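You operate a simulated robot arm through the tools that you are given. There is no shell and no other tool. Be economical: measure what you need, move in short steps, check, and stop when the job is done.

The job below is to be done with a simulated two-armed robot. You get a single attempt, and the scene is never put back.

TASK
Pick up the magnet from the top of the tacker table with one hand, pass it to the other hand and put it on the door end of the press table.

Only the result counts: the job must be done as asked and must still hold three seconds after the hand-in. Knocking over, shifting, dropping, spilling or breaking anything else fails it.

THE ROBOT
Two 7-joint arms with two-finger parallel grippers on one trunk, on a base that drives. Base frame: it is fixed to the floor where the robot stands at the start and does not move with it; the origin is under the middle of the robot, x ahead of it, y to its left, z up. Readings come in m, degrees, newtons and seconds.
The left shoulder is at the start at [0.07, 0.177, 1.02], the right one opposite. With the tool pointing down near the work surface each hand reaches from about 0.3 to 0.74 m from the robot's upright axis, wherever it stands, measured 20 degrees to its own side. Places, roughly: door end of the press table [4.6, 2, 0.9]. Payload 3.43 kg a hand.
The TCP of each hand is the grasp point between the finger pads, 0.03 m short of the fingertips. In the tool frame z runs along the fingers and y along their closing line. The gripper opens to 0.094 m. The fingers are 0.028 m wide and 0.01 m thick; the gripper's body (0.05 by 0.096 m) begins 0.055 m behind the TCP.
Orientation is told as [roll, pitch, yaw] about the base's x, y, z axes, in that order, counted from this pose: with the fingers straight down and closing along the base's y, the tool's x points along the base's -x, its y along +y and its z along -z.

THE INTERFACE
- The arms move only by the tool drive_tool. It takes "left_deltas", "right_deltas" or both (then of equal length, played together; a hand with none holds still); each is a list of rows, each an object (a shift or turn left out is 0, a gripper value left out holds the last) with "angular": the turn, a rotation vector about the base's x, y, z in degrees, a list of three; "dp": the shift along the base's x, y, z in m, a list of three; "gripper": the opening, from 0 (shut) to 1 (fully open). In form: [{"angular": [rx, ry, rz], "dp": [dx, dy, dz], "gripper": gripper}, ...]. A call has 1 to 10 rows; each row is the pose to reach, as a shift and turn from the pose commanded when the call began. Each row takes 0.2 s and may step no farther than 0.05 m and 8.6 degrees from the row before; otherwise, or with a gripper value out of range, the whole call is refused. Where a pose cannot be reached the arm comes as near as it can. A force on the tool above 40 N (or 10 N above the force at the start of the call, whichever is more), or a blocked arm, ends the call early, and 0.2 s more pass. The fingers move at their own pace (about 0.153 m/s each) and stop on an object; they squeeze with about 33 N. The grip force told is the motor's: it shows also when the fingers shut on nothing. Time passes only in rows, and 0.2 s behind the last, so rows that repeat a pose let the fingers close. The reply holds the time, the measured pose of the TCP, the force on the tool along the base axes, the opening and the grip force, in the units named above and with some noise, with the torque about the TCP (base axes, N m) and any sound that the robot's microphone picked up.
- Cameras (640 x 400 px; columns grow to the right, rows downward): "scene" is now at [0.1314, 0.0263, 1.3361]; the picture's right is [0.24, -0.97, 0.00], its down [-0.69, -0.17, -0.71] and it looks along [0.69, 0.17, -0.71] (base axes); focal length 279 px, centre (320, 200). "left" rides on the left gripper at [0.076, -0.014, -0.102] in its tool frame; the picture's right is [0.18, 0.98, 0.00], its down [-0.75, 0.14, -0.64] and it looks along [-0.63, 0.12, 0.77] (tool axes); focal length 243 px, centre (320, 200). "right" rides on the right gripper at [0.076, 0.014, -0.102] in its tool frame; the picture's right is [-0.18, 0.98, 0.00], its down [-0.75, -0.14, -0.64] and it looks along [-0.63, -0.12, 0.77] (tool axes); focal length 243 px, centre (320, 200).
- camera(camera): a new picture of that camera. It takes no simulated time.
- raise_lower(by): slides the trunk up (or, below 0, down) by that many m; the arms and the scene camera ride with it, the base frame stays. It gives what a move gives, with no picture.
- drive_base(legs): drives the robot by 1 to 6 legs, each [ahead, turn to the left] in m and degrees, along the robot's own axes; the way and the turn of a leg run together, so that a leg with both is an arc; at most 1.5 m and 180 degrees a leg. The arms and the cameras ride along, it lands a little off, and it stops where it bumps. It gives what a move gives.
- aim_head(pan, tilt): turns the head with the scene camera to pan (to the left, within 86 degrees either way) and tilt (down, from -29 to 69), counted from straight ahead of the robot. It gives what a move gives.
- point_at(camera, pixels): there is no depth. For up to 12 entries [column, row, z] of the newest picture of that camera ("zoom" is the newest enlarged one), the place [x, y] in the base frame at which the ray of that pixel passes the height z, good to about 0.002 m, but the place of the scene camera against the robot may be out by one fixed shift of up to 0.018 m in any direction. It takes no simulated time.
- close_up(camera, box): a new picture of the part [left, top, right, bottom] of that camera's present view, enlarged. It takes no simulated time.
- close_job(): hands the job in; it is judged then, once.

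Go step by step. Measure first, check grasps and placings, and put right what went wrong. The budget is 80 turns and 58 pictures, counting those below and the enlarged ones. Unless the task says otherwise, let go and move clear before handing in, and close with one line.

The tools are called after "Call:" by a JSON object that holds its "fn" and its "kwargs". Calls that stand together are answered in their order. drive_tool: Moves the arms, as the interface text tells. Its arguments: {"type":"object","properties":{"left_deltas":{"type":"array"},"right_deltas":{"type":"array"}},"required":[]} The other tools are called the same way: raise_lower (by) slides the trunk up or down; drive_base (legs) drives the base; aim_head (pan, tilt) turns the head that bears the scene camera; camera (camera) takes a picture; point_at (camera, pixels) gives the place at which the rays of pixels pass given heights; close_up (camera, box) takes an enlarged picture of a part of a camera's view; close_job () hands the job in.

At the start:

```text
time_s: 0.0
left_tool_pos: [0.4199, 0.4111, 1.0515]
left_ee_rot: [0.0, 0.1, 0.0]
left_contact_force: [0.9, -0.2, 0.4]
left_torque: [0.01, -0.03, -0.01]
left_gripper_width: 0.0941
left_grasp_force: 0.0
right_tool_pos: [0.3555, -0.047, 1.0267]
right_ee_rot: [-0.1, 0.0, 0.1]
right_contact_force: [0.0, -0.1, -1.0]
right_torque: [-0.01, 0.01, -0.04]
right_gripper_width: 0.0939
right_grasp_force: 0.1
trunk travel left (down, up): [-0.6, 0.24]
robot x, y, heading: [-0.0013, 0.0014, -0.1]
head pan, tilt: [14.0, 45.0]
```

scene: 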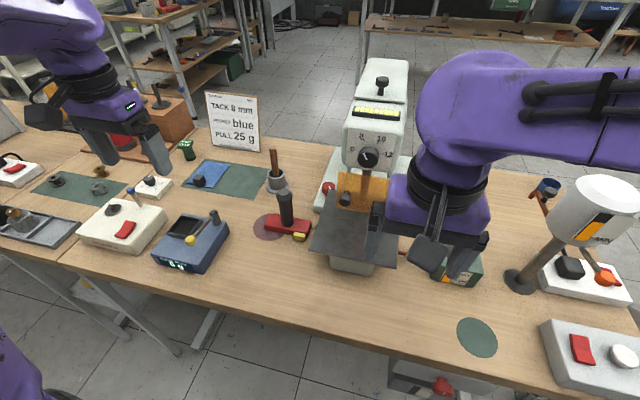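
right: 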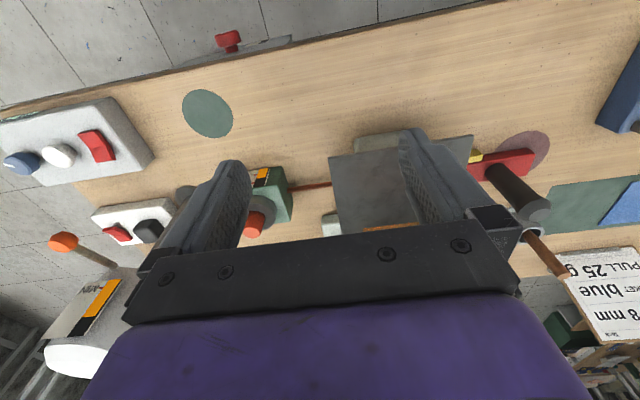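
left: 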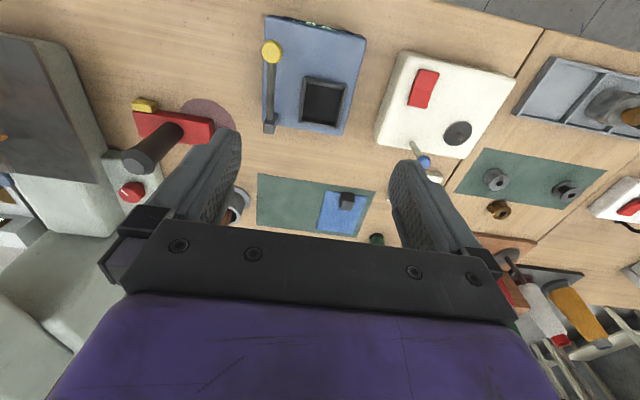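

The opening view shows a bench with a tacker-like device near (375,120) and many small objects. I'll look closer to identify the magnet.

Call:
{"fn": "close_up", "kwargs": {"camera": "scene", "box": [140, 80, 400, 290]}}

Call:
{"fn": "close_up", "kwargs": {"camera": "scene", "box": [0, 60, 240, 290]}}

```text
1.90 times, centred on (270, 185) of scene
```

zoom: 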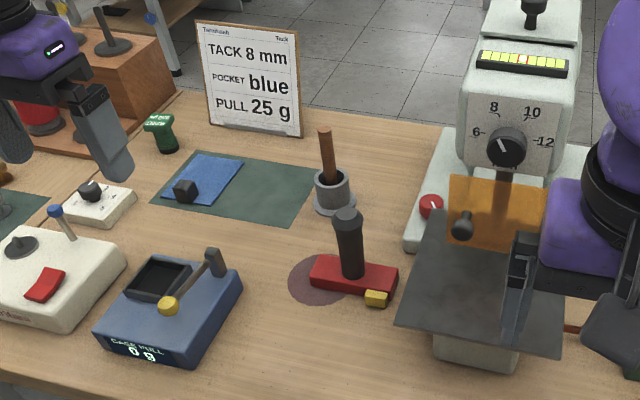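

```text
1.74 times, centred on (120, 175) of scene
```

zoom: 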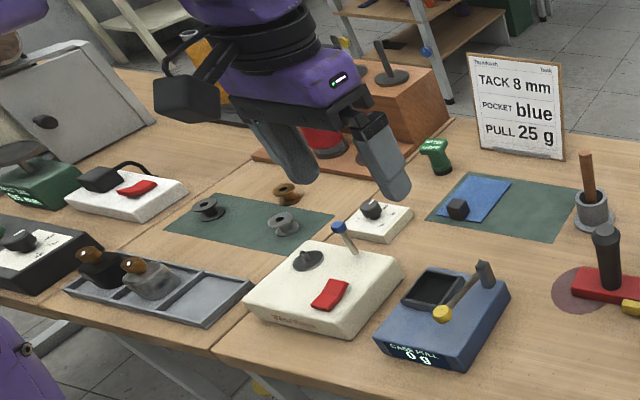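

The sign and the bobbins suggest a sewing bench; magnet candidates are the red block with a black handle (290,220) and the dark cube on blue cloth (200,180). I'll zoom in tighter.

Call:
{"fn": "close_up", "kwargs": {"camera": "scene", "box": [240, 140, 340, 250]}}

Call:
{"fn": "close_up", "kwargs": {"camera": "scene", "box": [130, 135, 230, 205]}}

Call:
{"fn": "aim_head", "kwargs": {"pan": -30, "tilt": 45}}

Call:
{"fn": "camera", "kwargs": {"camera": "scene"}}

Call:
{"fn": "aim_head", "kwargs": {"pan": 50, "tilt": 35}}

Call:
{"fn": "camera", "kwargs": {"camera": "scene"}}

```text
3.64 times, centred on (290, 195) of scene
```

zoom: 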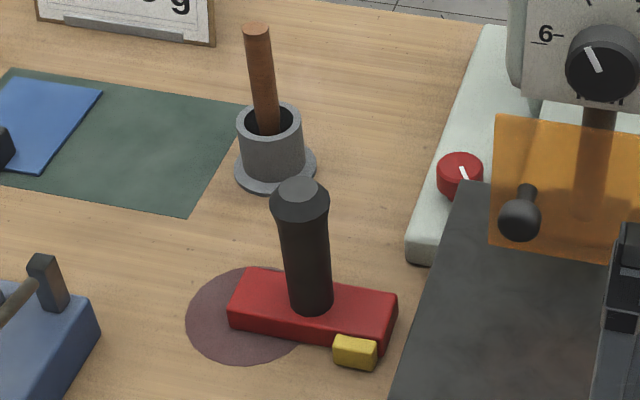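

```text
5.71 times, centred on (180, 170) of scene
```

zoom: 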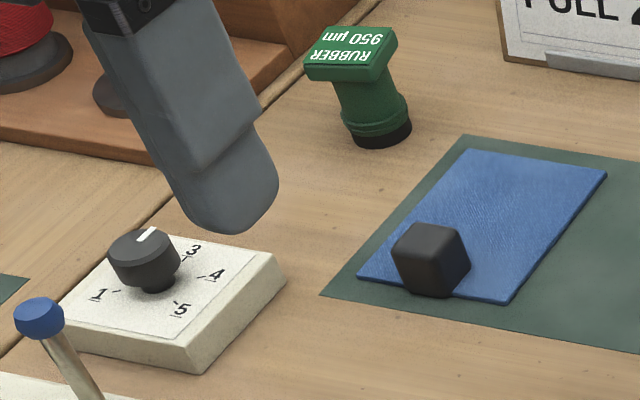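

```text
time_s: 1.1
left_tool_pos: [0.4195, 0.4105, 1.053]
left_ee_rot: [0.1, 0.0, 0.1]
left_contact_force: [-0.7, -0.8, -0.1]
left_torque: [0.0, 0.0, 0.01]
left_gripper_width: 0.0943
left_grasp_force: 0.1
right_tool_pos: [0.355, -0.047, 1.027]
right_ee_rot: [0.0, -0.1, 0.1]
right_contact_force: [0.3, -0.6, 0.3]
right_torque: [-0.02, -0.02, 0.0]
right_gripper_width: 0.0941
right_grasp_force: 0.1
trunk travel left (down, up): [-0.6, 0.24]
robot x, y, heading: [0.0025, 0.0012, 0.0]
head pan, tilt: [-30.0, 45.0]
```

```text
50 pictures are left
```

scene: 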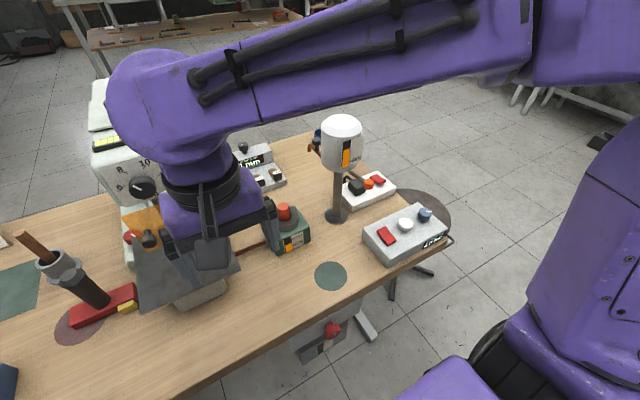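

```text
time_s: 2.6
left_tool_pos: [0.4193, 0.4106, 1.0523]
left_ee_rot: [0.0, 0.1, -0.1]
left_contact_force: [0.2, 1.1, 0.2]
left_torque: [-0.01, 0.01, 0.0]
left_gripper_width: 0.0938
left_grasp_force: 0.1
right_tool_pos: [0.356, -0.047, 1.0261]
right_ee_rot: [0.0, 0.0, 0.1]
right_contact_force: [0.2, -0.3, -0.4]
right_torque: [0.0, -0.01, 0.03]
right_gripper_width: 0.0941
right_grasp_force: 0.1
trunk travel left (down, up): [-0.6, 0.24]
robot x, y, heading: [-0.0015, -0.0047, -0.1]
head pan, tilt: [50.0, 35.0]
```

```text
49 pictures are left
```

scene: 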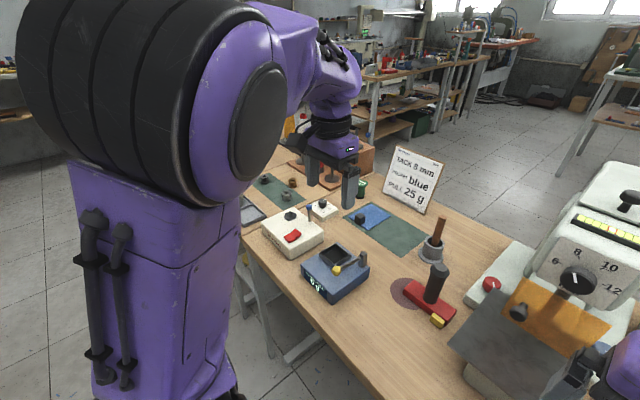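

The red bar with the black handle and yellow tab near the tacker looks like the magnet. I'll aim the head back and measure it.

Call:
{"fn": "aim_head", "kwargs": {"pan": 20, "tilt": 50}}

Call:
{"fn": "close_up", "kwargs": {"camera": "scene", "box": [240, 100, 440, 225]}}

Call:
{"fn": "close_up", "kwargs": {"camera": "left", "box": [80, 40, 280, 240]}}

```text
time_s: 3.6
left_tool_pos: [0.4196, 0.4106, 1.0532]
left_ee_rot: [0.0, 0.0, 0.0]
left_contact_force: [-0.4, -0.1, -0.4]
left_torque: [-0.01, 0.0, -0.01]
left_gripper_width: 0.0938
left_grasp_force: 0.2
right_tool_pos: [0.3562, -0.0466, 1.0264]
right_ee_rot: [0.0, 0.0, 0.1]
right_contact_force: [-0.1, 0.4, -0.5]
right_torque: [-0.01, 0.02, -0.02]
right_gripper_width: 0.0941
right_grasp_force: 0.1
trunk travel left (down, up): [-0.6, 0.24]
robot x, y, heading: [0.0009, 0.0028, -0.3]
head pan, tilt: [20.0, 50.0]
```

```text
3.20 times, centred on (340, 162) of scene
```

zoom: 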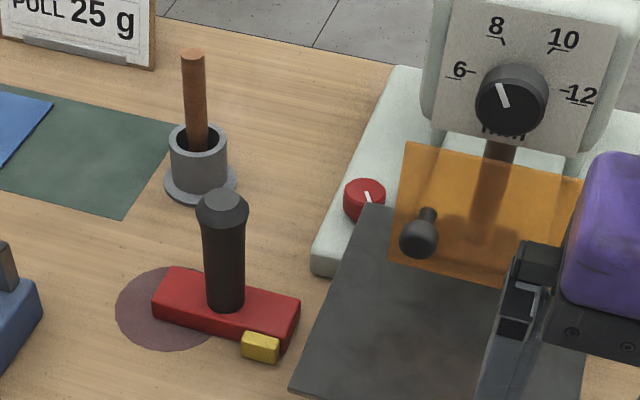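

```text
2.00 times, centred on (180, 140) of left
```

zoom: 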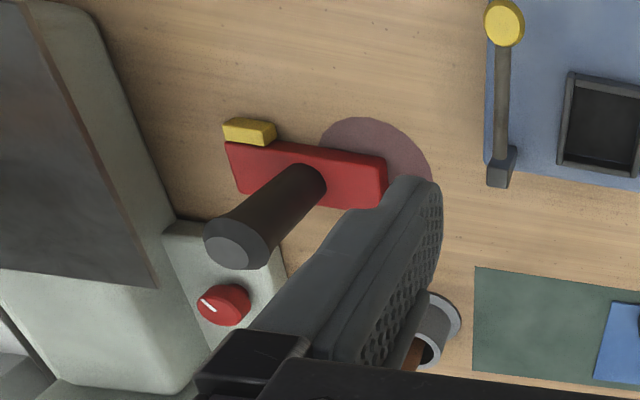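

Now measuring the magnet through the left camera's enlarged view: bar corners, handle foot (305,185), handle top (228,250).

Call:
{"fn": "point_at", "kwargs": {"camera": "zoom", "pixels": [[227, 143, 0.81], [383, 160, 0.81], [383, 208, 0.78], [240, 192, 0.78], [305, 180, 0.81], [228, 252, 0.9], [228, 252, 0.92], [228, 252, 0.88], [206, 246, 0.9], [250, 258, 0.9], [248, 130, 0.79], [490, 165, 0.83]]}}

Call:
{"fn": "close_up", "kwargs": {"camera": "scene", "box": [240, 100, 440, 225]}}

Call:
{"fn": "point_at", "kwargs": {"camera": "zoom", "pixels": [[225, 303, 0.81], [222, 205, 0.88], [222, 205, 0.9], [222, 205, 0.92], [222, 205, 0.94], [152, 308, 0.78], [278, 350, 0.78], [170, 268, 0.81], [300, 300, 0.81], [290, 390, 0.84], [372, 205, 0.84]]}}

```text
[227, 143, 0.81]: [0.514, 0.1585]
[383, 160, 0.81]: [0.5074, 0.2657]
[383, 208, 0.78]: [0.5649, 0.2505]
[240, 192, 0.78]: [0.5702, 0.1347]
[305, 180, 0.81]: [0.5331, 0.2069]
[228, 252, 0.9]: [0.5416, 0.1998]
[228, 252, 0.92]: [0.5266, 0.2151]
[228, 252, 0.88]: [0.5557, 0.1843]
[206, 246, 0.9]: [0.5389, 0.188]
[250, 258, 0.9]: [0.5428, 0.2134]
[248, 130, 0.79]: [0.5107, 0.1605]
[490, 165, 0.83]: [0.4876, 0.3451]
```

```text
3.20 times, centred on (340, 162) of scene
```

zoom: 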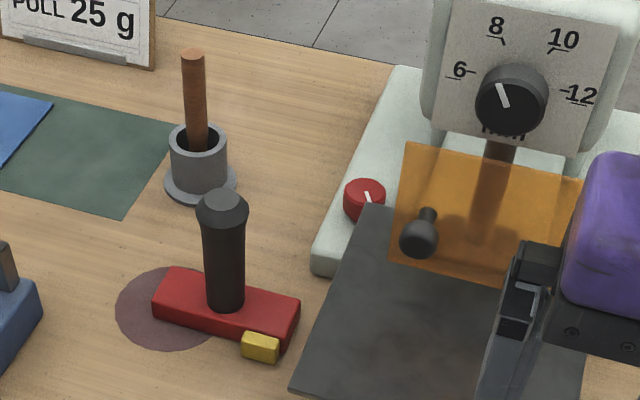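

```text
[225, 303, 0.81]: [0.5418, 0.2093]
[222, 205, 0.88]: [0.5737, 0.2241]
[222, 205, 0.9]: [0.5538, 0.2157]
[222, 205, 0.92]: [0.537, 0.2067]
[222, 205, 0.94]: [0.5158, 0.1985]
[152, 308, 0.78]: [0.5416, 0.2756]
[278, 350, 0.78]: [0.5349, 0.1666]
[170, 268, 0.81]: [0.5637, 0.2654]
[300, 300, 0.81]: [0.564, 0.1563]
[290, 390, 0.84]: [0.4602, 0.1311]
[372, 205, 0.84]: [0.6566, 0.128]
```

The magnet stands with its handle at about (0.535, 0.207), z 0.81–0.91, and its bar along y. I'll tilt the left hand about 55° forward and line it up in front of the handle, so the right hand can later take the handle top from above.

Call:
{"fn": "drive_tool", "kwargs": {"left_deltas": [{"angular": [0, -7.9, 0], "dp": [-0.005, -0.029, 0]}, {"angular": [0, -15.8, 0], "dp": [-0.01, -0.058, 0]}, {"angular": [0, -23.7, 0], "dp": [-0.015, -0.087, 0]}, {"angular": [0, -31.6, 0], "dp": [-0.02, -0.116, 0]}, {"angular": [0, -39.5, 0], "dp": [-0.025, -0.145, 0]}, {"angular": [0, -47.4, 0], "dp": [-0.03, -0.174, 0]}, {"angular": [0, -55, 0], "dp": [-0.035, -0.204, 0]}, {"angular": [0, -55, 0], "dp": [-0.035, -0.204, -0.04]}, {"angular": [0, -55, 0], "dp": [-0.035, -0.204, -0.08]}]}}

Call:
{"fn": "camera", "kwargs": {"camera": "scene"}}

Call:
{"fn": "camera", "kwargs": {"camera": "left"}}

```text
time_s: 5.6
left_tool_pos: [0.4786, 0.2566, 0.9092]
left_ee_rot: [-2.3, -54.9, 2.4]
left_contact_force: [0.6, -0.2, -0.6]
left_torque: [-0.01, 0.01, 0.01]
left_gripper_width: 0.094
left_grasp_force: 0.1
left hand out of reach, approached as far as the arm can: row 2, 3, 4, 5, 6, 7, 8, 9
right_tool_pos: [0.3553, -0.0458, 1.0269]
right_ee_rot: [0.0, 0.0, 0.0]
right_contact_force: [-0.4, 0.3, 0.3]
right_torque: [0.0, -0.01, 0.01]
right_gripper_width: 0.0939
right_grasp_force: 0.0
trunk travel left (down, up): [-0.6, 0.24]
robot x, y, heading: [0.0029, 0.0028, 0.1]
head pan, tilt: [20.0, 50.0]
```

```text
45 pictures are left
```

scene: 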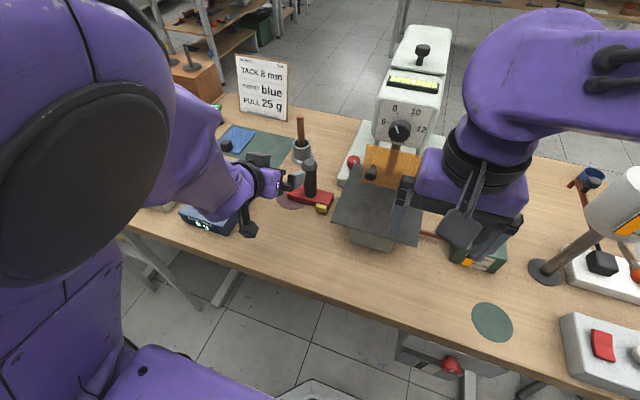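

```text
44 pictures are left
```

left: 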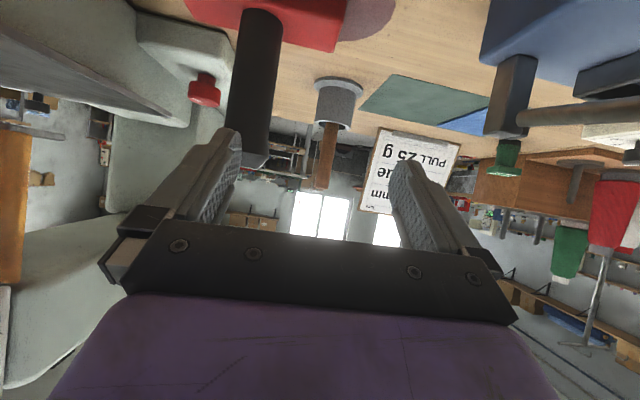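

The pose was too near the body (TCP stopped at 0.479, 0.257), so I'll raise the left hand and back the base off about 0.18 m.

Call:
{"fn": "drive_tool", "kwargs": {"left_deltas": [{"dp": [0, 0, 0.05]}, {"dp": [0, 0, 0.1]}]}}

Call:
{"fn": "drive_base", "kwargs": {"legs": [[-0.18, 0]]}}

```text
time_s: 6.2
left_tool_pos: [0.5245, 0.2859, 0.969]
left_ee_rot: [-2.1, -55.3, 1.7]
left_contact_force: [-0.1, 0.0, -0.2]
left_torque: [-0.01, 0.01, -0.06]
left_gripper_width: 0.0941
left_grasp_force: 0.1
left hand out of reach, approached as far as the arm can: row 1, 2
right_tool_pos: [0.3558, -0.0457, 1.0258]
right_ee_rot: [-0.1, 0.0, 0.1]
right_contact_force: [0.8, -0.2, -0.5]
right_torque: [-0.01, 0.01, -0.02]
right_gripper_width: 0.0941
right_grasp_force: 0.1
trunk travel left (down, up): [-0.6, 0.24]
robot x, y, heading: [-0.0016, 0.0014, -0.1]
head pan, tilt: [20.0, 50.0]
```

```text
time_s: 7.7
left_tool_pos: [0.3415, 0.287, 0.9656]
left_ee_rot: [-1.9, -55.0, 1.8]
left_contact_force: [0.2, -0.1, -0.1]
left_torque: [-0.04, -0.01, -0.04]
left_gripper_width: 0.094
left_grasp_force: 0.1
right_tool_pos: [0.1734, -0.0474, 1.027]
right_ee_rot: [0.0, 0.0, 0.1]
right_contact_force: [0.2, -0.4, 0.4]
right_torque: [0.0, 0.01, -0.05]
right_gripper_width: 0.094
right_grasp_force: 0.1
trunk travel left (down, up): [-0.6, 0.24]
robot x, y, heading: [-0.1859, 0.0037, -0.1]
head pan, tilt: [20.0, 50.0]
```

TCP is now at (0.342, 0.287, 0.966). I'll move it towards a pre-grasp in front of the handle.

Call:
{"fn": "drive_tool", "kwargs": {"left_deltas": [{"dp": [0.03, -0.04, 0]}, {"dp": [0.06, -0.08, 0]}, {"dp": [0.06, -0.08, 0]}]}}

```text
time_s: 8.5
left_tool_pos: [0.401, 0.211, 0.9682]
left_ee_rot: [-4.8, -55.1, 4.7]
left_contact_force: [0.3, 0.2, -0.4]
left_torque: [-0.01, 0.01, -0.01]
left_gripper_width: 0.0939
left_grasp_force: 0.0
right_tool_pos: [0.173, -0.0469, 1.0258]
right_ee_rot: [0.0, 0.0, 0.0]
right_contact_force: [-0.8, 0.3, 0.2]
right_torque: [0.0, 0.01, -0.01]
right_gripper_width: 0.0942
right_grasp_force: 0.2
trunk travel left (down, up): [-0.6, 0.24]
robot x, y, heading: [-0.1797, 0.0034, -0.1]
head pan, tilt: [20.0, 50.0]
```

Roughly lined up with a slight residual roll. I'll correct that and lower to z≈0.85 short of the handle, then look.

Call:
{"fn": "drive_tool", "kwargs": {"left_deltas": [{"dp": [0.01, -0.002, -0.04], "angular": [2.75, 0, -0.8]}, {"dp": [0.02, -0.004, -0.08], "angular": [2.75, 0, -0.8]}, {"dp": [0.03, -0.004, -0.118], "angular": [2.75, 0, -0.8]}, {"dp": [0.03, -0.004, -0.118], "angular": [2.75, 0, -0.8]}]}}

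Call:
{"fn": "camera", "kwargs": {"camera": "left"}}

Call:
{"fn": "camera", "kwargs": {"camera": "scene"}}

```text
time_s: 9.5
left_tool_pos: [0.4423, 0.2334, 0.8696]
left_ee_rot: [-3.9, -54.6, 4.5]
left_contact_force: [0.3, 0.0, 1.2]
left_torque: [0.01, -0.02, 0.0]
left_gripper_width: 0.0941
left_grasp_force: 0.0
left hand out of reach, approached as far as the arm can: row 2, 3, 4
right_tool_pos: [0.1725, -0.0471, 1.026]
right_ee_rot: [0.0, 0.0, 0.0]
right_contact_force: [0.0, -0.8, 0.0]
right_torque: [0.01, -0.03, 0.0]
right_gripper_width: 0.0938
right_grasp_force: 0.1
trunk travel left (down, up): [-0.6, 0.24]
robot x, y, heading: [-0.1817, 0.0006, -0.2]
head pan, tilt: [20.0, 50.0]
```

```text
43 pictures are left
```

left: 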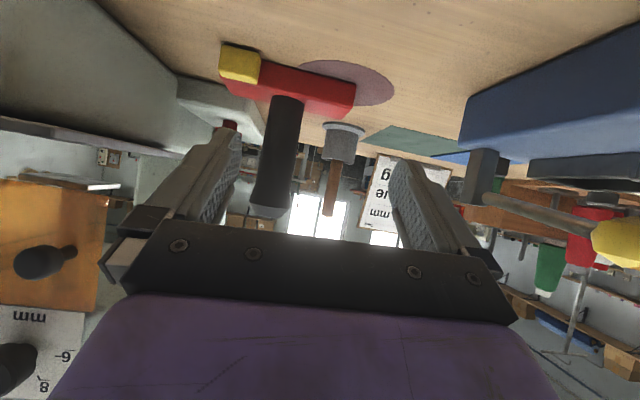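

```text
42 pictures are left
```

scene: 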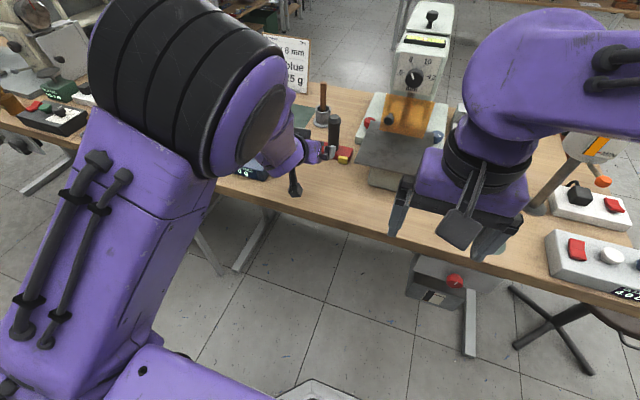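

Joint limits hold the hand high of the target. Lowering the trunk should let the tilted wrist work; I'll raise the hand first, then drop the trunk 0.15 m.

Call:
{"fn": "drive_tool", "kwargs": {"left_deltas": [{"dp": [-0.02, 0, 0.05]}, {"dp": [-0.04, 0, 0.1]}, {"dp": [-0.06, 0, 0.15]}]}}

Call:
{"fn": "raise_lower", "kwargs": {"by": -0.15}}

```text
refused: row 1 steps farther than a row can; nothing moved
```

```text
time_s: 10.4
left_tool_pos: [0.4422, 0.2374, 0.8099]
left_ee_rot: [-3.7, -54.8, 4.6]
left_contact_force: [-8.2, -3.2, 10.1]
left_torque: [0.42, -0.03, 0.31]
left_gripper_width: 0.0917
left_grasp_force: 0.0
right_tool_pos: [0.1707, -0.0484, 0.9667]
right_ee_rot: [0.2, -0.1, -0.1]
right_contact_force: [0.2, 0.2, -0.7]
right_torque: [-0.02, 0.04, -0.03]
right_gripper_width: 0.0938
right_grasp_force: 0.1
trunk travel left (down, up): [-0.54, 0.3]
robot x, y, heading: [-0.1859, 0.0002, -0.1]
head pan, tilt: [20.0, 50.0]
stopped: the force on the tool passed its limit (the readings are from after the stop); the commanded pose is now the measured one
```

My raise was refused, and the trunk then lowered until the left hand touched something at z≈0.81. I'll look before moving.

Call:
{"fn": "camera", "kwargs": {"camera": "left"}}

Call:
{"fn": "close_up", "kwargs": {"camera": "scene", "box": [200, 80, 460, 240]}}

```text
41 pictures are left
```

left: 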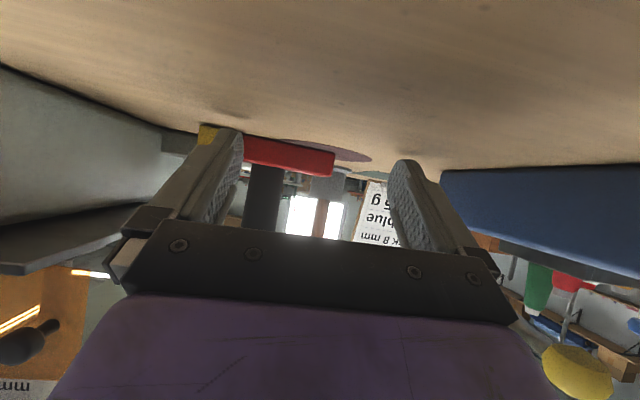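

```text
2.46 times, centred on (330, 160) of scene
```

zoom: 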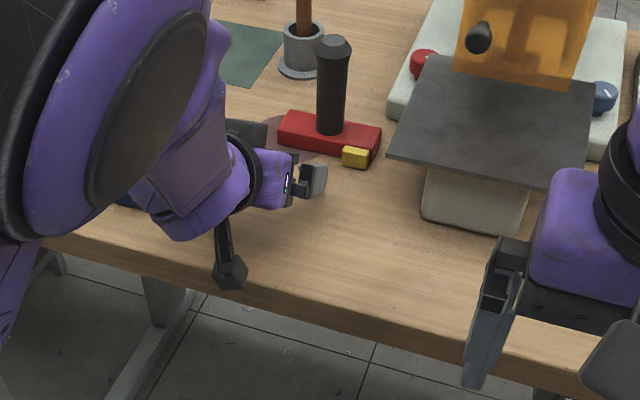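

Only the table top seems touched (wood right under the fingers, blue device clear to the side). I'll raise the hand straight up.

Call:
{"fn": "drive_tool", "kwargs": {"left_deltas": [{"dp": [0, 0, 0.03]}, {"dp": [0, 0, 0.06]}, {"dp": [0, 0, 0.1]}, {"dp": [0, 0, 0.14]}]}}

```text
time_s: 11.4
left_tool_pos: [0.4401, 0.2345, 0.9487]
left_ee_rot: [-3.3, -54.7, 4.2]
left_contact_force: [-0.4, 0.4, 0.0]
left_torque: [-0.04, 0.0, -0.02]
left_gripper_width: 0.0942
left_grasp_force: 0.0
right_tool_pos: [0.172, -0.0458, 0.9661]
right_ee_rot: [0.0, 0.0, 0.0]
right_contact_force: [-0.9, 0.4, 0.4]
right_torque: [-0.05, 0.0, 0.06]
right_gripper_width: 0.0938
right_grasp_force: 0.1
trunk travel left (down, up): [-0.54, 0.3]
robot x, y, heading: [-0.1812, 0.0016, -0.2]
head pan, tilt: [20.0, 50.0]
```

Clear now, with TCP z at 0.949. Lowering the trunk 0.08 m leaves the hand at about 0.87, above the table.

Call:
{"fn": "raise_lower", "kwargs": {"by": -0.08}}

Call:
{"fn": "camera", "kwargs": {"camera": "left"}}

Call:
{"fn": "point_at", "kwargs": {"camera": "left", "pixels": [[275, 130, 0.83], [275, 130, 0.86]]}}

```text
time_s: 12.6
left_tool_pos: [0.4415, 0.2354, 0.8692]
left_ee_rot: [-3.3, -54.7, 4.1]
left_contact_force: [0.0, -0.2, 0.2]
left_torque: [0.0, -0.01, 0.01]
left_gripper_width: 0.094
left_grasp_force: 0.0
right_tool_pos: [0.1732, -0.0471, 0.8857]
right_ee_rot: [0.0, -0.1, 0.0]
right_contact_force: [-0.4, -0.2, 0.2]
right_torque: [-0.03, -0.02, 0.0]
right_gripper_width: 0.0939
right_grasp_force: 0.0
trunk travel left (down, up): [-0.46, 0.38]
robot x, y, heading: [-0.1828, -0.0011, 0.1]
head pan, tilt: [20.0, 50.0]
```

```text
39 pictures are left
```

left: 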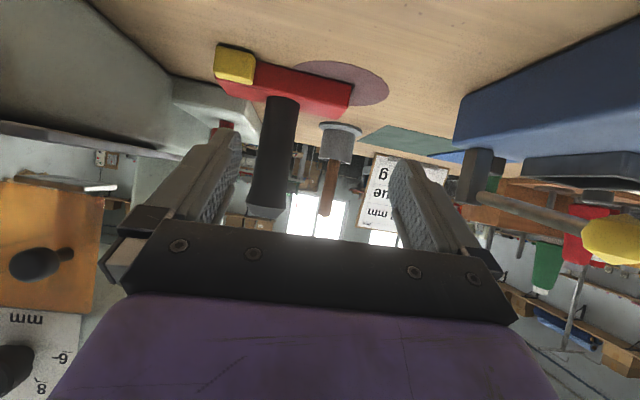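

```text
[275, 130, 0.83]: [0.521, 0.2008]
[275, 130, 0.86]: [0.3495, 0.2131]
```

The handle is between the fingers but off-centre (275 px vs ~320), at y≈0.203. I'll shift sideways and lower slightly before advancing.

Call:
{"fn": "drive_tool", "kwargs": {"left_deltas": [{"dp": [0, -0.016, -0.01], "angular": [1.9, 0, -1.4]}, {"dp": [0, -0.032, -0.019], "angular": [1.9, 0, -1.4]}, {"dp": [0, -0.032, -0.019], "angular": [1.9, 0, -1.4]}]}}

Call:
{"fn": "camera", "kwargs": {"camera": "left"}}

```text
time_s: 13.3
left_tool_pos: [0.442, 0.2065, 0.8516]
left_ee_rot: [-1.2, -54.8, 1.5]
left_contact_force: [0.0, 0.1, 0.7]
left_torque: [0.01, -0.01, 0.0]
left_gripper_width: 0.0937
left_grasp_force: 0.1
right_tool_pos: [0.1728, -0.047, 0.8854]
right_ee_rot: [0.0, 0.0, 0.0]
right_contact_force: [0.0, 0.4, -1.0]
right_torque: [-0.01, -0.01, 0.01]
right_gripper_width: 0.0941
right_grasp_force: 0.0
trunk travel left (down, up): [-0.46, 0.38]
robot x, y, heading: [-0.1837, 0.0024, -0.3]
head pan, tilt: [20.0, 50.0]
```

```text
38 pictures are left
```

left: 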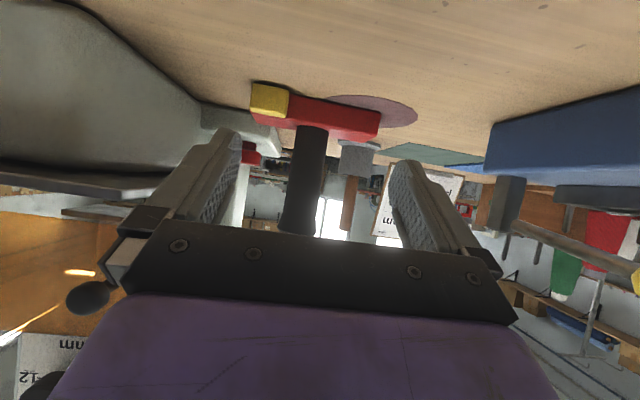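

The handle (308,180) is centred between the fingers, and the tacker plate is just clear on the left. I'll narrow the gripper a little and advance.

Call:
{"fn": "drive_tool", "kwargs": {"left_deltas": [{"dp": [0.02, -0.002, 0], "gripper": 0.7}, {"dp": [0.04, -0.002, 0], "gripper": 0.7}, {"dp": [0.06, -0.002, 0], "gripper": 0.7}, {"dp": [0.075, -0.002, 0], "gripper": 0.7}]}}

Call:
{"fn": "camera", "kwargs": {"camera": "left"}}

Call:
{"fn": "close_up", "kwargs": {"camera": "scene", "box": [200, 80, 460, 240]}}

```text
time_s: 14.3
left_tool_pos: [0.516, 0.2029, 0.8503]
left_ee_rot: [0.0, -54.6, 0.0]
left_contact_force: [0.4, -0.1, -0.9]
left_torque: [-0.02, -0.03, 0.0]
left_gripper_width: 0.0657
left_grasp_force: 0.1
right_tool_pos: [0.1733, -0.0477, 0.8864]
right_ee_rot: [0.0, 0.2, 0.0]
right_contact_force: [-0.4, 0.6, 0.5]
right_torque: [-0.03, 0.0, -0.02]
right_gripper_width: 0.094
right_grasp_force: 0.1
trunk travel left (down, up): [-0.46, 0.38]
robot x, y, heading: [-0.1851, -0.0021, 0.0]
head pan, tilt: [20.0, 50.0]
```

```text
37 pictures are left
```

left: 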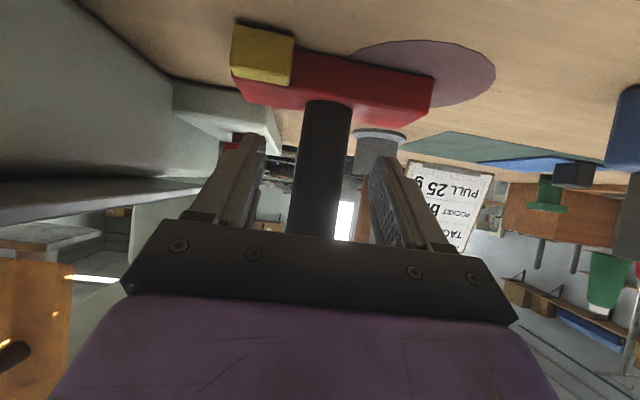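

```text
2.46 times, centred on (330, 160) of scene
```

zoom: 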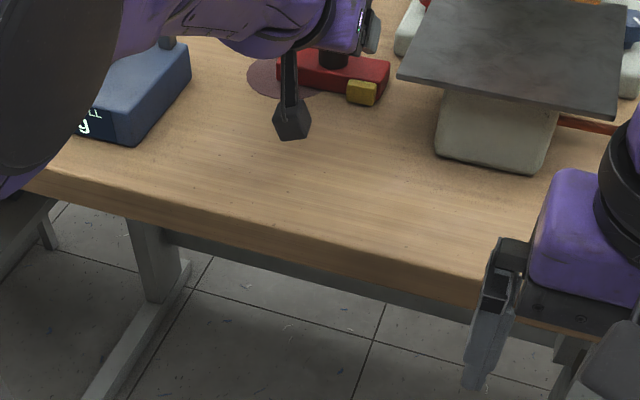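

The handle (325,170) is between the fingers and centred. I'll advance 14 mm and close.

Call:
{"fn": "drive_tool", "kwargs": {"left_deltas": [{"dp": [0.014, 0, 0]}, {"dp": [0.014, 0, 0], "gripper": 0}, {"dp": [0.014, 0, 0], "gripper": 0}, {"dp": [0.014, 0, 0], "gripper": 0}]}}

Call:
{"fn": "camera", "kwargs": {"camera": "left"}}

```text
time_s: 15.3
left_tool_pos: [0.5271, 0.2032, 0.8497]
left_ee_rot: [0.0, -54.7, 0.0]
left_contact_force: [0.9, 0.9, 0.6]
left_torque: [0.0, 0.0, 0.04]
left_gripper_width: 0.0336
left_grasp_force: 32.6
right_tool_pos: [0.1743, -0.0464, 0.8858]
right_ee_rot: [0.0, 0.1, 0.0]
right_contact_force: [-1.1, -0.1, 0.0]
right_torque: [0.0, -0.02, -0.04]
right_gripper_width: 0.094
right_grasp_force: 0.1
trunk travel left (down, up): [-0.46, 0.38]
robot x, y, heading: [-0.1813, 0.0003, -0.1]
head pan, tilt: [20.0, 50.0]
```

```text
35 pictures are left
```

left: 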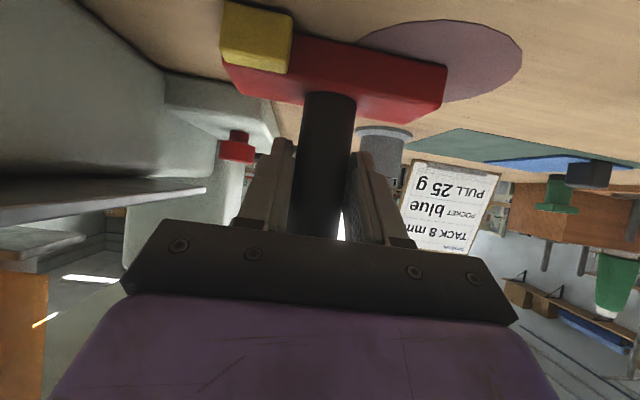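

Grip holds: width 0.0336 m at 32.6 N. I'll lift slowly and draw back a little.

Call:
{"fn": "drive_tool", "kwargs": {"left_deltas": [{"dp": [0, 0, 0.01]}, {"dp": [0, 0, 0.03]}, {"dp": [0, 0.0, 0.06]}, {"dp": [0, 0, 0.1]}, {"dp": [0, 0, 0.14]}, {"dp": [0, 0, 0.14]}]}}

Call:
{"fn": "camera", "kwargs": {"camera": "left"}}

Call:
{"fn": "camera", "kwargs": {"camera": "scene"}}

```text
time_s: 16.8
left_tool_pos: [0.5292, 0.2028, 0.9883]
left_ee_rot: [0.0, -54.7, 0.1]
left_contact_force: [-0.1, -0.5, -5.9]
left_torque: [0.03, 0.04, 0.02]
left_gripper_width: 0.0334
left_grasp_force: 32.9
right_tool_pos: [0.1736, -0.0448, 0.8847]
right_ee_rot: [0.0, 0.1, 0.1]
right_contact_force: [-0.4, -0.3, 0.3]
right_torque: [-0.04, -0.01, 0.01]
right_gripper_width: 0.0941
right_grasp_force: 0.1
trunk travel left (down, up): [-0.46, 0.38]
robot x, y, heading: [-0.1836, 0.0052, -0.2]
head pan, tilt: [20.0, 50.0]
```

```text
34 pictures are left
```

left: 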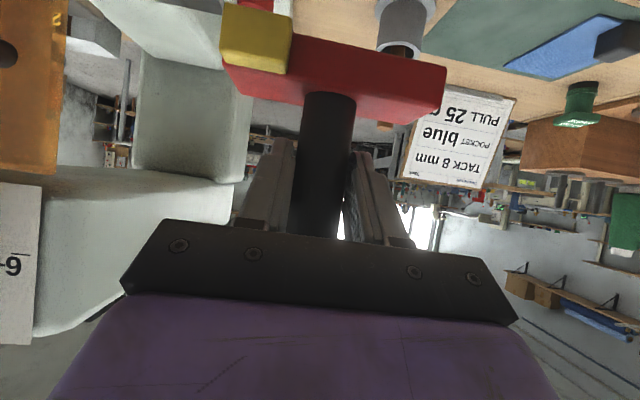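

```text
33 pictures are left
```

scene: 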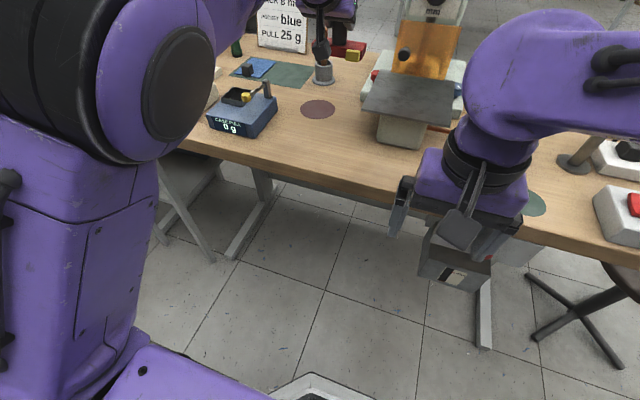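

Lifted: the load reads about 6 N. Now I'll bring the left hand inwards, yawing it so the fingers point to the right, and at the same time move the right hand aside and up with a +90° yaw.

Call:
{"fn": "drive_tool", "kwargs": {"left_deltas": [{"dp": [-0.02, 0, 0.02], "angular": [0, 0, 0]}, {"dp": [-0.05, 0, 0.03], "angular": [0, 0, -8]}, {"dp": [-0.08, -0.01, 0.04], "angular": [0, 0, -16]}, {"dp": [-0.1, -0.03, 0.05], "angular": [0, 0, -24]}, {"dp": [-0.12, -0.05, 0.05], "angular": [0, 0, -32]}, {"dp": [-0.14, -0.07, 0.05], "angular": [0, 0, -40]}, {"dp": [-0.15, -0.09, 0.05], "angular": [0, 0, -48]}, {"dp": [-0.16, -0.1, 0.05], "angular": [0, 0, -56]}, {"dp": [-0.17, -0.11, 0.05], "angular": [0, 0, -64]}, {"dp": [-0.18, -0.12, 0.05], "angular": [0, 0, -72]}], "right_deltas": [{"dp": [0, -0.02, 0.03], "angular": [0, 0, 8]}, {"dp": [0, -0.05, 0.06], "angular": [0, 0, 16]}, {"dp": [0, -0.08, 0.09], "angular": [0, 0, 24]}, {"dp": [0.01, -0.11, 0.12], "angular": [0, 0, 32]}, {"dp": [0.02, -0.14, 0.15], "angular": [0, 0, 40]}, {"dp": [0.03, -0.16, 0.18], "angular": [0, 0, 48]}, {"dp": [0.04, -0.18, 0.21], "angular": [0, 0, 56]}, {"dp": [0.05, -0.18, 0.24], "angular": [0, 0, 64]}, {"dp": [0.06, -0.18, 0.26], "angular": [0, 0, 72]}, {"dp": [0.06, -0.18, 0.28], "angular": [0, 0, 80]}]}}

Call:
{"fn": "camera", "kwargs": {"camera": "scene"}}

```text
time_s: 18.9
left_tool_pos: [0.352, 0.0836, 1.0389]
left_ee_rot: [-0.1, -54.8, -72.1]
left_contact_force: [0.3, 0.3, -6.1]
left_torque: [0.07, 0.02, 0.01]
left_gripper_width: 0.0322
left_grasp_force: 32.8
right_tool_pos: [0.2434, -0.229, 1.1561]
right_ee_rot: [-1.3, -0.5, 80.0]
right_contact_force: [-0.6, 1.1, -0.1]
right_torque: [-0.02, -0.01, 0.01]
right_gripper_width: 0.0943
right_grasp_force: 0.0
right hand out of reach, approached as far as the arm can: row 10
trunk travel left (down, up): [-0.46, 0.38]
robot x, y, heading: [-0.1802, -0.0002, 0.0]
head pan, tilt: [20.0, 50.0]
```

```text
32 pictures are left
```

scene: 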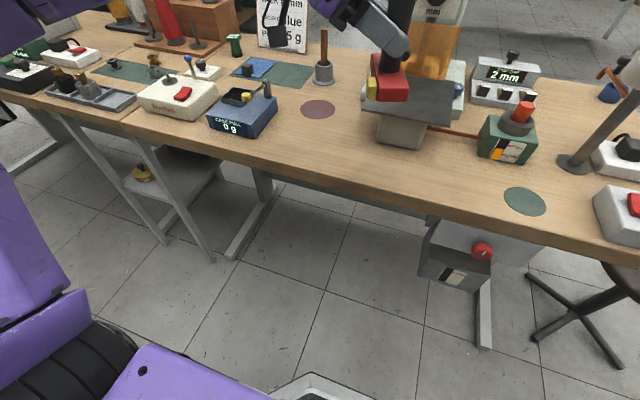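

Both arms obey. I'll finish the left yaw to −90° and lower it a bit, and finish the right yaw.

Call:
{"fn": "drive_tool", "kwargs": {"left_deltas": [{"dp": [-0.01, -0.01, -0.015], "angular": [0, 0, -6]}, {"dp": [-0.02, -0.02, -0.03], "angular": [0, 0, -12]}, {"dp": [-0.02, -0.03, -0.045], "angular": [0, 0, -18]}, {"dp": [-0.02, -0.03, -0.06], "angular": [0, 0, -18]}], "right_deltas": [{"dp": [0.01, 0, -0.01], "angular": [0, 0, 4]}, {"dp": [0.02, 0, -0.02], "angular": [0, 0, 8]}, {"dp": [0.03, 0, -0.03], "angular": [0, 0, 10]}, {"dp": [0.03, 0, -0.04], "angular": [0, 0, 10]}]}}

Call:
{"fn": "aim_head", "kwargs": {"pan": 5, "tilt": 25}}

Call:
{"fn": "camera", "kwargs": {"camera": "scene"}}

Call:
{"fn": "camera", "kwargs": {"camera": "right"}}

```text
time_s: 19.9
left_tool_pos: [0.3311, 0.0543, 0.9806]
left_ee_rot: [-0.1, -54.9, -89.8]
left_contact_force: [-0.2, -0.1, -5.7]
left_torque: [0.1, -0.03, 0.0]
left_gripper_width: 0.032
left_grasp_force: 33.0
right_tool_pos: [0.2688, -0.2282, 1.1186]
right_ee_rot: [-0.1, 0.1, 90.0]
right_contact_force: [-0.3, -0.4, 0.7]
right_torque: [0.0, 0.0, 0.01]
right_gripper_width: 0.0942
right_grasp_force: 0.1
trunk travel left (down, up): [-0.46, 0.38]
robot x, y, heading: [-0.1851, -0.0015, -0.1]
head pan, tilt: [20.0, 50.0]
```

```text
time_s: 20.8
left_tool_pos: [0.3309, 0.0542, 0.9805]
left_ee_rot: [-0.1, -54.7, -89.9]
left_contact_force: [1.1, -0.5, -5.6]
left_torque: [0.08, -0.01, 0.01]
left_gripper_width: 0.0324
left_grasp_force: 33.3
right_tool_pos: [0.2701, -0.2283, 1.118]
right_ee_rot: [0.0, 0.0, 90.0]
right_contact_force: [0.4, 0.3, 0.6]
right_torque: [0.0, 0.01, 0.0]
right_gripper_width: 0.0939
right_grasp_force: 0.1
trunk travel left (down, up): [-0.46, 0.38]
robot x, y, heading: [-0.1846, 0.0018, 0.1]
head pan, tilt: [5.0, 25.0]
```

```text
31 pictures are left
```

scene: 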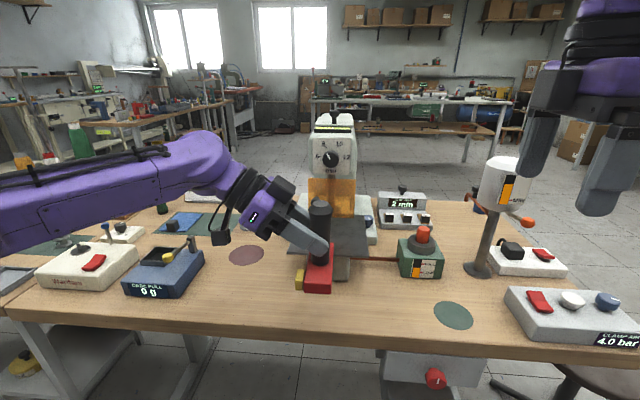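

```text
30 pictures are left
```

right: 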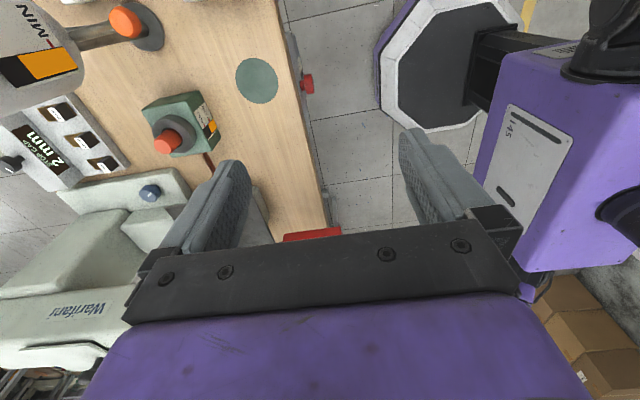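

The magnet hangs upright at (320,240), with the handle axis at about (0.331, 0.046) and its top at z≈1.04. I'll move the right hand above it.

Call:
{"fn": "drive_tool", "kwargs": {"right_deltas": [{"dp": [0.01, 0.04, 0]}, {"dp": [0.02, 0.08, 0]}, {"dp": [0.03, 0.12, 0]}, {"dp": [0.04, 0.16, 0]}, {"dp": [0.05, 0.2, 0]}, {"dp": [0.061, 0.24, 0]}, {"dp": [0.061, 0.272, 0]}, {"dp": [0.061, 0.272, 0]}]}}

Call:
{"fn": "camera", "kwargs": {"camera": "right"}}

Call:
{"fn": "camera", "kwargs": {"camera": "scene"}}

```text
time_s: 22.6
left_tool_pos: [0.3319, 0.0537, 0.9792]
left_ee_rot: [0.0, -54.8, -89.9]
left_contact_force: [-0.1, -0.2, -5.4]
left_torque: [0.1, 0.02, -0.02]
left_gripper_width: 0.0316
left_grasp_force: 33.2
right_tool_pos: [0.3149, -0.0078, 1.0814]
right_ee_rot: [-0.3, -1.3, 89.2]
right_contact_force: [-0.7, -0.1, 0.1]
right_torque: [-0.01, 0.02, 0.0]
right_gripper_width: 0.0942
right_grasp_force: 0.0
right hand out of reach, approached as far as the arm can: row 4, 5, 6, 7, 8
trunk travel left (down, up): [-0.46, 0.38]
robot x, y, heading: [-0.1844, 0.0008, -0.1]
head pan, tilt: [5.0, 25.0]
```

```text
29 pictures are left
```

right: 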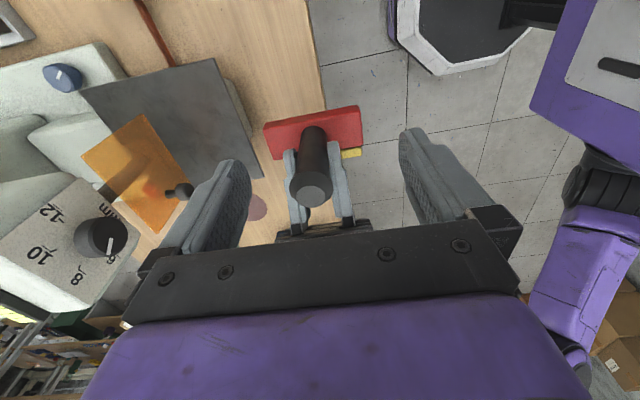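

```text
28 pictures are left
```

scene: 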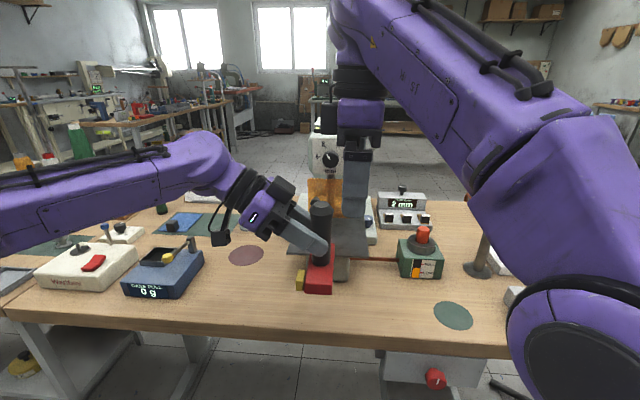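

The right arm is near its height limit relative to the low shoulder. I'll raise the trunk 0.1 m, then lower the left hand by as much and bring it nearer the centre.

Call:
{"fn": "raise_lower", "kwargs": {"by": 0.1}}

Call:
{"fn": "drive_tool", "kwargs": {"left_deltas": [{"dp": [0, -0.01, -0.03]}, {"dp": [0, -0.02, -0.06]}, {"dp": [0, -0.04, -0.1]}, {"dp": [0, -0.04, -0.1]}]}}

```text
time_s: 24.0
left_tool_pos: [0.333, 0.0537, 1.0802]
left_ee_rot: [0.0, -54.9, -89.7]
left_contact_force: [1.3, 0.6, -6.1]
left_torque: [0.12, -0.11, 0.01]
left_gripper_width: 0.0315
left_grasp_force: 33.0
right_tool_pos: [0.3173, -0.0081, 1.1773]
right_ee_rot: [0.2, -1.1, 89.2]
right_contact_force: [-0.4, -0.2, -0.3]
right_torque: [0.0, 0.0, -0.01]
right_gripper_width: 0.0938
right_grasp_force: 0.0
trunk travel left (down, up): [-0.56, 0.28]
robot x, y, heading: [-0.1788, -0.0026, -0.2]
head pan, tilt: [5.0, 25.0]
```

```text
time_s: 25.0
left_tool_pos: [0.3346, 0.017, 0.9799]
left_ee_rot: [0.1, -54.8, -89.7]
left_contact_force: [-0.8, 0.3, -5.9]
left_torque: [0.08, 0.1, -0.01]
left_gripper_width: 0.0313
left_grasp_force: 32.4
right_tool_pos: [0.3157, -0.0069, 1.1793]
right_ee_rot: [-0.1, -1.1, 89.2]
right_contact_force: [-0.2, -0.2, 0.2]
right_torque: [0.02, 0.02, 0.03]
right_gripper_width: 0.0938
right_grasp_force: 0.0
trunk travel left (down, up): [-0.56, 0.28]
robot x, y, heading: [-0.1807, 0.0008, -0.1]
head pan, tilt: [5.0, 25.0]
```

Left holds at (0.335, 0.017, 0.980). Now I'll centre the right hand over the handle and lower it partway.

Call:
{"fn": "drive_tool", "kwargs": {"right_deltas": [{"dp": [0.009, 0.008, -0.02], "angular": [-1.1, 0, 0.8]}, {"dp": [0.018, 0.016, -0.045], "angular": [-1.1, 0, 0.8]}, {"dp": [0.018, 0.016, -0.075], "angular": [-1.1, 0, 0.8]}, {"dp": [0.018, 0.016, -0.075], "angular": [-1.1, 0, 0.8]}]}}

Call:
{"fn": "camera", "kwargs": {"camera": "right"}}

Call:
{"fn": "camera", "kwargs": {"camera": "left"}}

Call:
{"fn": "close_up", "kwargs": {"camera": "scene", "box": [200, 100, 440, 310]}}

```text
time_s: 26.0
left_tool_pos: [0.3355, 0.0159, 0.9802]
left_ee_rot: [-0.1, -54.7, -89.7]
left_contact_force: [-1.6, 0.4, -6.3]
left_torque: [0.1, 0.11, -0.06]
left_gripper_width: 0.0311
left_grasp_force: 32.9
right_tool_pos: [0.331, 0.0131, 1.1017]
right_ee_rot: [-0.2, 0.5, 90.5]
right_contact_force: [0.1, -0.8, 0.7]
right_torque: [-0.03, -0.02, -0.01]
right_gripper_width: 0.0941
right_grasp_force: 0.0
trunk travel left (down, up): [-0.56, 0.28]
robot x, y, heading: [-0.1839, -0.0003, -0.0]
head pan, tilt: [5.0, 25.0]
```

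```text
27 pictures are left
```

right: 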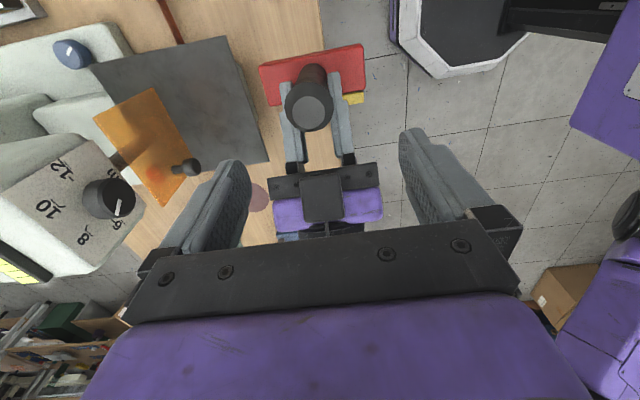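

```text
26 pictures are left
```

left: 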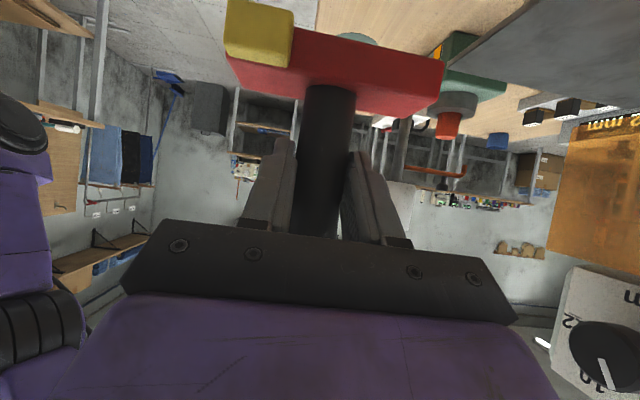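

```text
1.90 times, centred on (320, 205) of scene
```

zoom: 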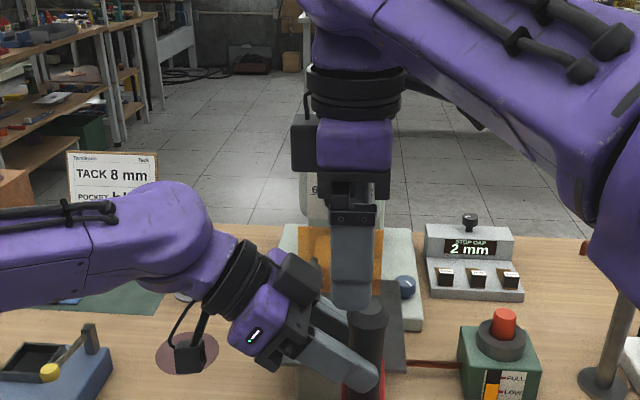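

The handle top shows at (309,108) in the right camera. I'll get its position at plausible heights.

Call:
{"fn": "point_at", "kwargs": {"camera": "right", "pixels": [[309, 110, 1.04], [309, 110, 1.05], [309, 110, 1.03], [292, 110, 1.04], [327, 110, 1.04], [309, 98, 1.04], [309, 126, 1.04]]}}

```text
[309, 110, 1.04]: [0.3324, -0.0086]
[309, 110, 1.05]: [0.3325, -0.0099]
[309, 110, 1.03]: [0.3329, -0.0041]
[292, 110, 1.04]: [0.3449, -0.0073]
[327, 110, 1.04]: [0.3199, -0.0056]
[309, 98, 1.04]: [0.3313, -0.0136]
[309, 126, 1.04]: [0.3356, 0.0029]
```

The handle top is at about (0.3325, −0.007). I'll centre on y≈−0.003 and descend to TCP z≈1.037, clear of the left fingers.

Call:
{"fn": "drive_tool", "kwargs": {"right_deltas": [{"dp": [0.002, -0.016, -0.01]}, {"dp": [0.002, -0.016, -0.03]}, {"dp": [0.002, -0.016, -0.05]}, {"dp": [0.002, -0.016, -0.065]}, {"dp": [0.002, -0.016, -0.065]}]}}

Call:
{"fn": "camera", "kwargs": {"camera": "right"}}

Call:
{"fn": "close_up", "kwargs": {"camera": "scene", "box": [260, 160, 400, 310]}}

```text
time_s: 27.2
left_tool_pos: [0.3349, 0.0171, 0.9809]
left_ee_rot: [-0.1, -54.7, -89.8]
left_contact_force: [0.3, 0.2, -6.8]
left_torque: [0.07, -0.15, 0.02]
left_gripper_width: 0.0313
left_grasp_force: 33.0
right_tool_pos: [0.3327, 0.0011, 1.0338]
right_ee_rot: [-0.1, 1.1, 90.8]
right_contact_force: [-0.5, 0.7, 0.1]
right_torque: [-0.02, -0.02, 0.01]
right_gripper_width: 0.094
right_grasp_force: 0.1
trunk travel left (down, up): [-0.56, 0.28]
robot x, y, heading: [-0.1815, 0.0024, -0.2]
head pan, tilt: [5.0, 25.0]
```

```text
24 pictures are left
```

right: 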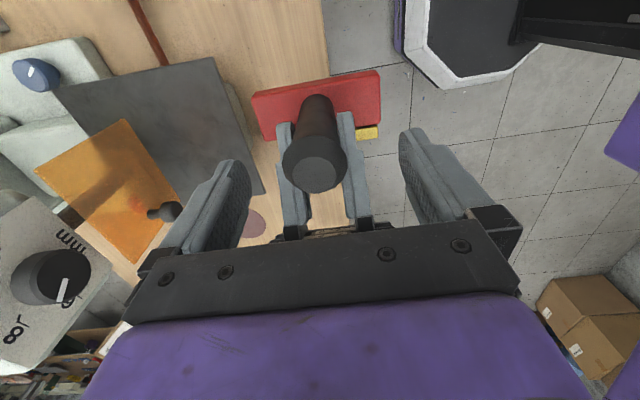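

```text
2.67 times, centred on (330, 235) of scene
```

zoom: 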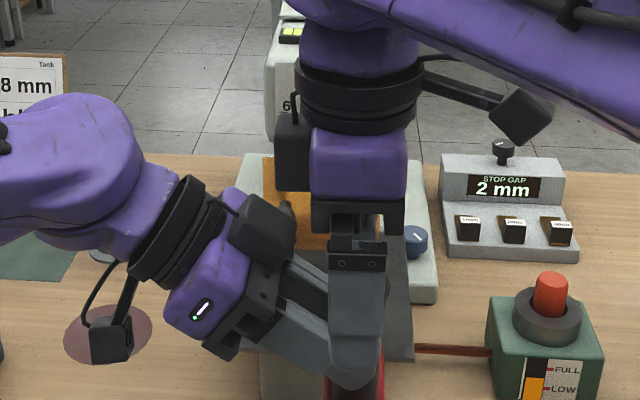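

The handle is centred between the right fingers (318,170). I'll raise 5 mm for clearance from the left fingers and close the right gripper.

Call:
{"fn": "drive_tool", "kwargs": {"right_deltas": [{"dp": [0, -0.002, 0.005]}, {"dp": [0, -0.002, 0.005], "gripper": 0.5}, {"dp": [0, -0.002, 0.005], "gripper": 0.3}, {"dp": [0, -0.002, 0.005], "gripper": 0}, {"dp": [0, -0.002, 0.005], "gripper": 0}, {"dp": [0, -0.002, 0.005], "gripper": 0}]}}

Call:
{"fn": "camera", "kwargs": {"camera": "right"}}

```text
time_s: 28.6
left_tool_pos: [0.3332, 0.0146, 0.9803]
left_ee_rot: [-0.2, -54.7, -90.1]
left_contact_force: [-33.2, 3.7, 1.1]
left_torque: [0.06, -0.86, -0.59]
left_gripper_width: 0.0315
left_grasp_force: 33.0
right_tool_pos: [0.3336, -0.0016, 1.0398]
right_ee_rot: [-0.3, 1.1, 90.7]
right_contact_force: [32.7, -3.1, -1.0]
right_torque: [-0.3, -1.14, 0.08]
right_gripper_width: 0.0314
right_grasp_force: 32.8
trunk travel left (down, up): [-0.56, 0.28]
robot x, y, heading: [-0.1835, -0.0015, -0.2]
head pan, tilt: [5.0, 25.0]
```

```text
22 pictures are left
```

right: 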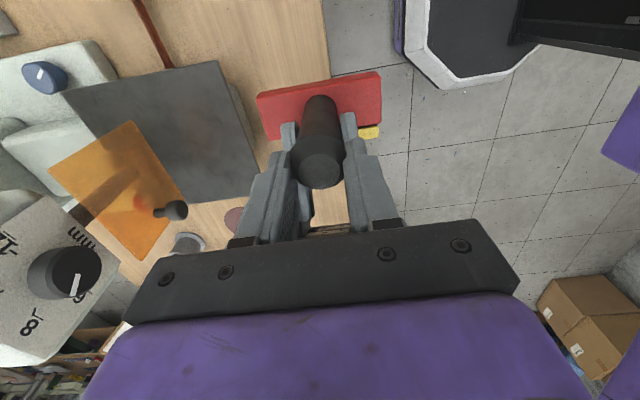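

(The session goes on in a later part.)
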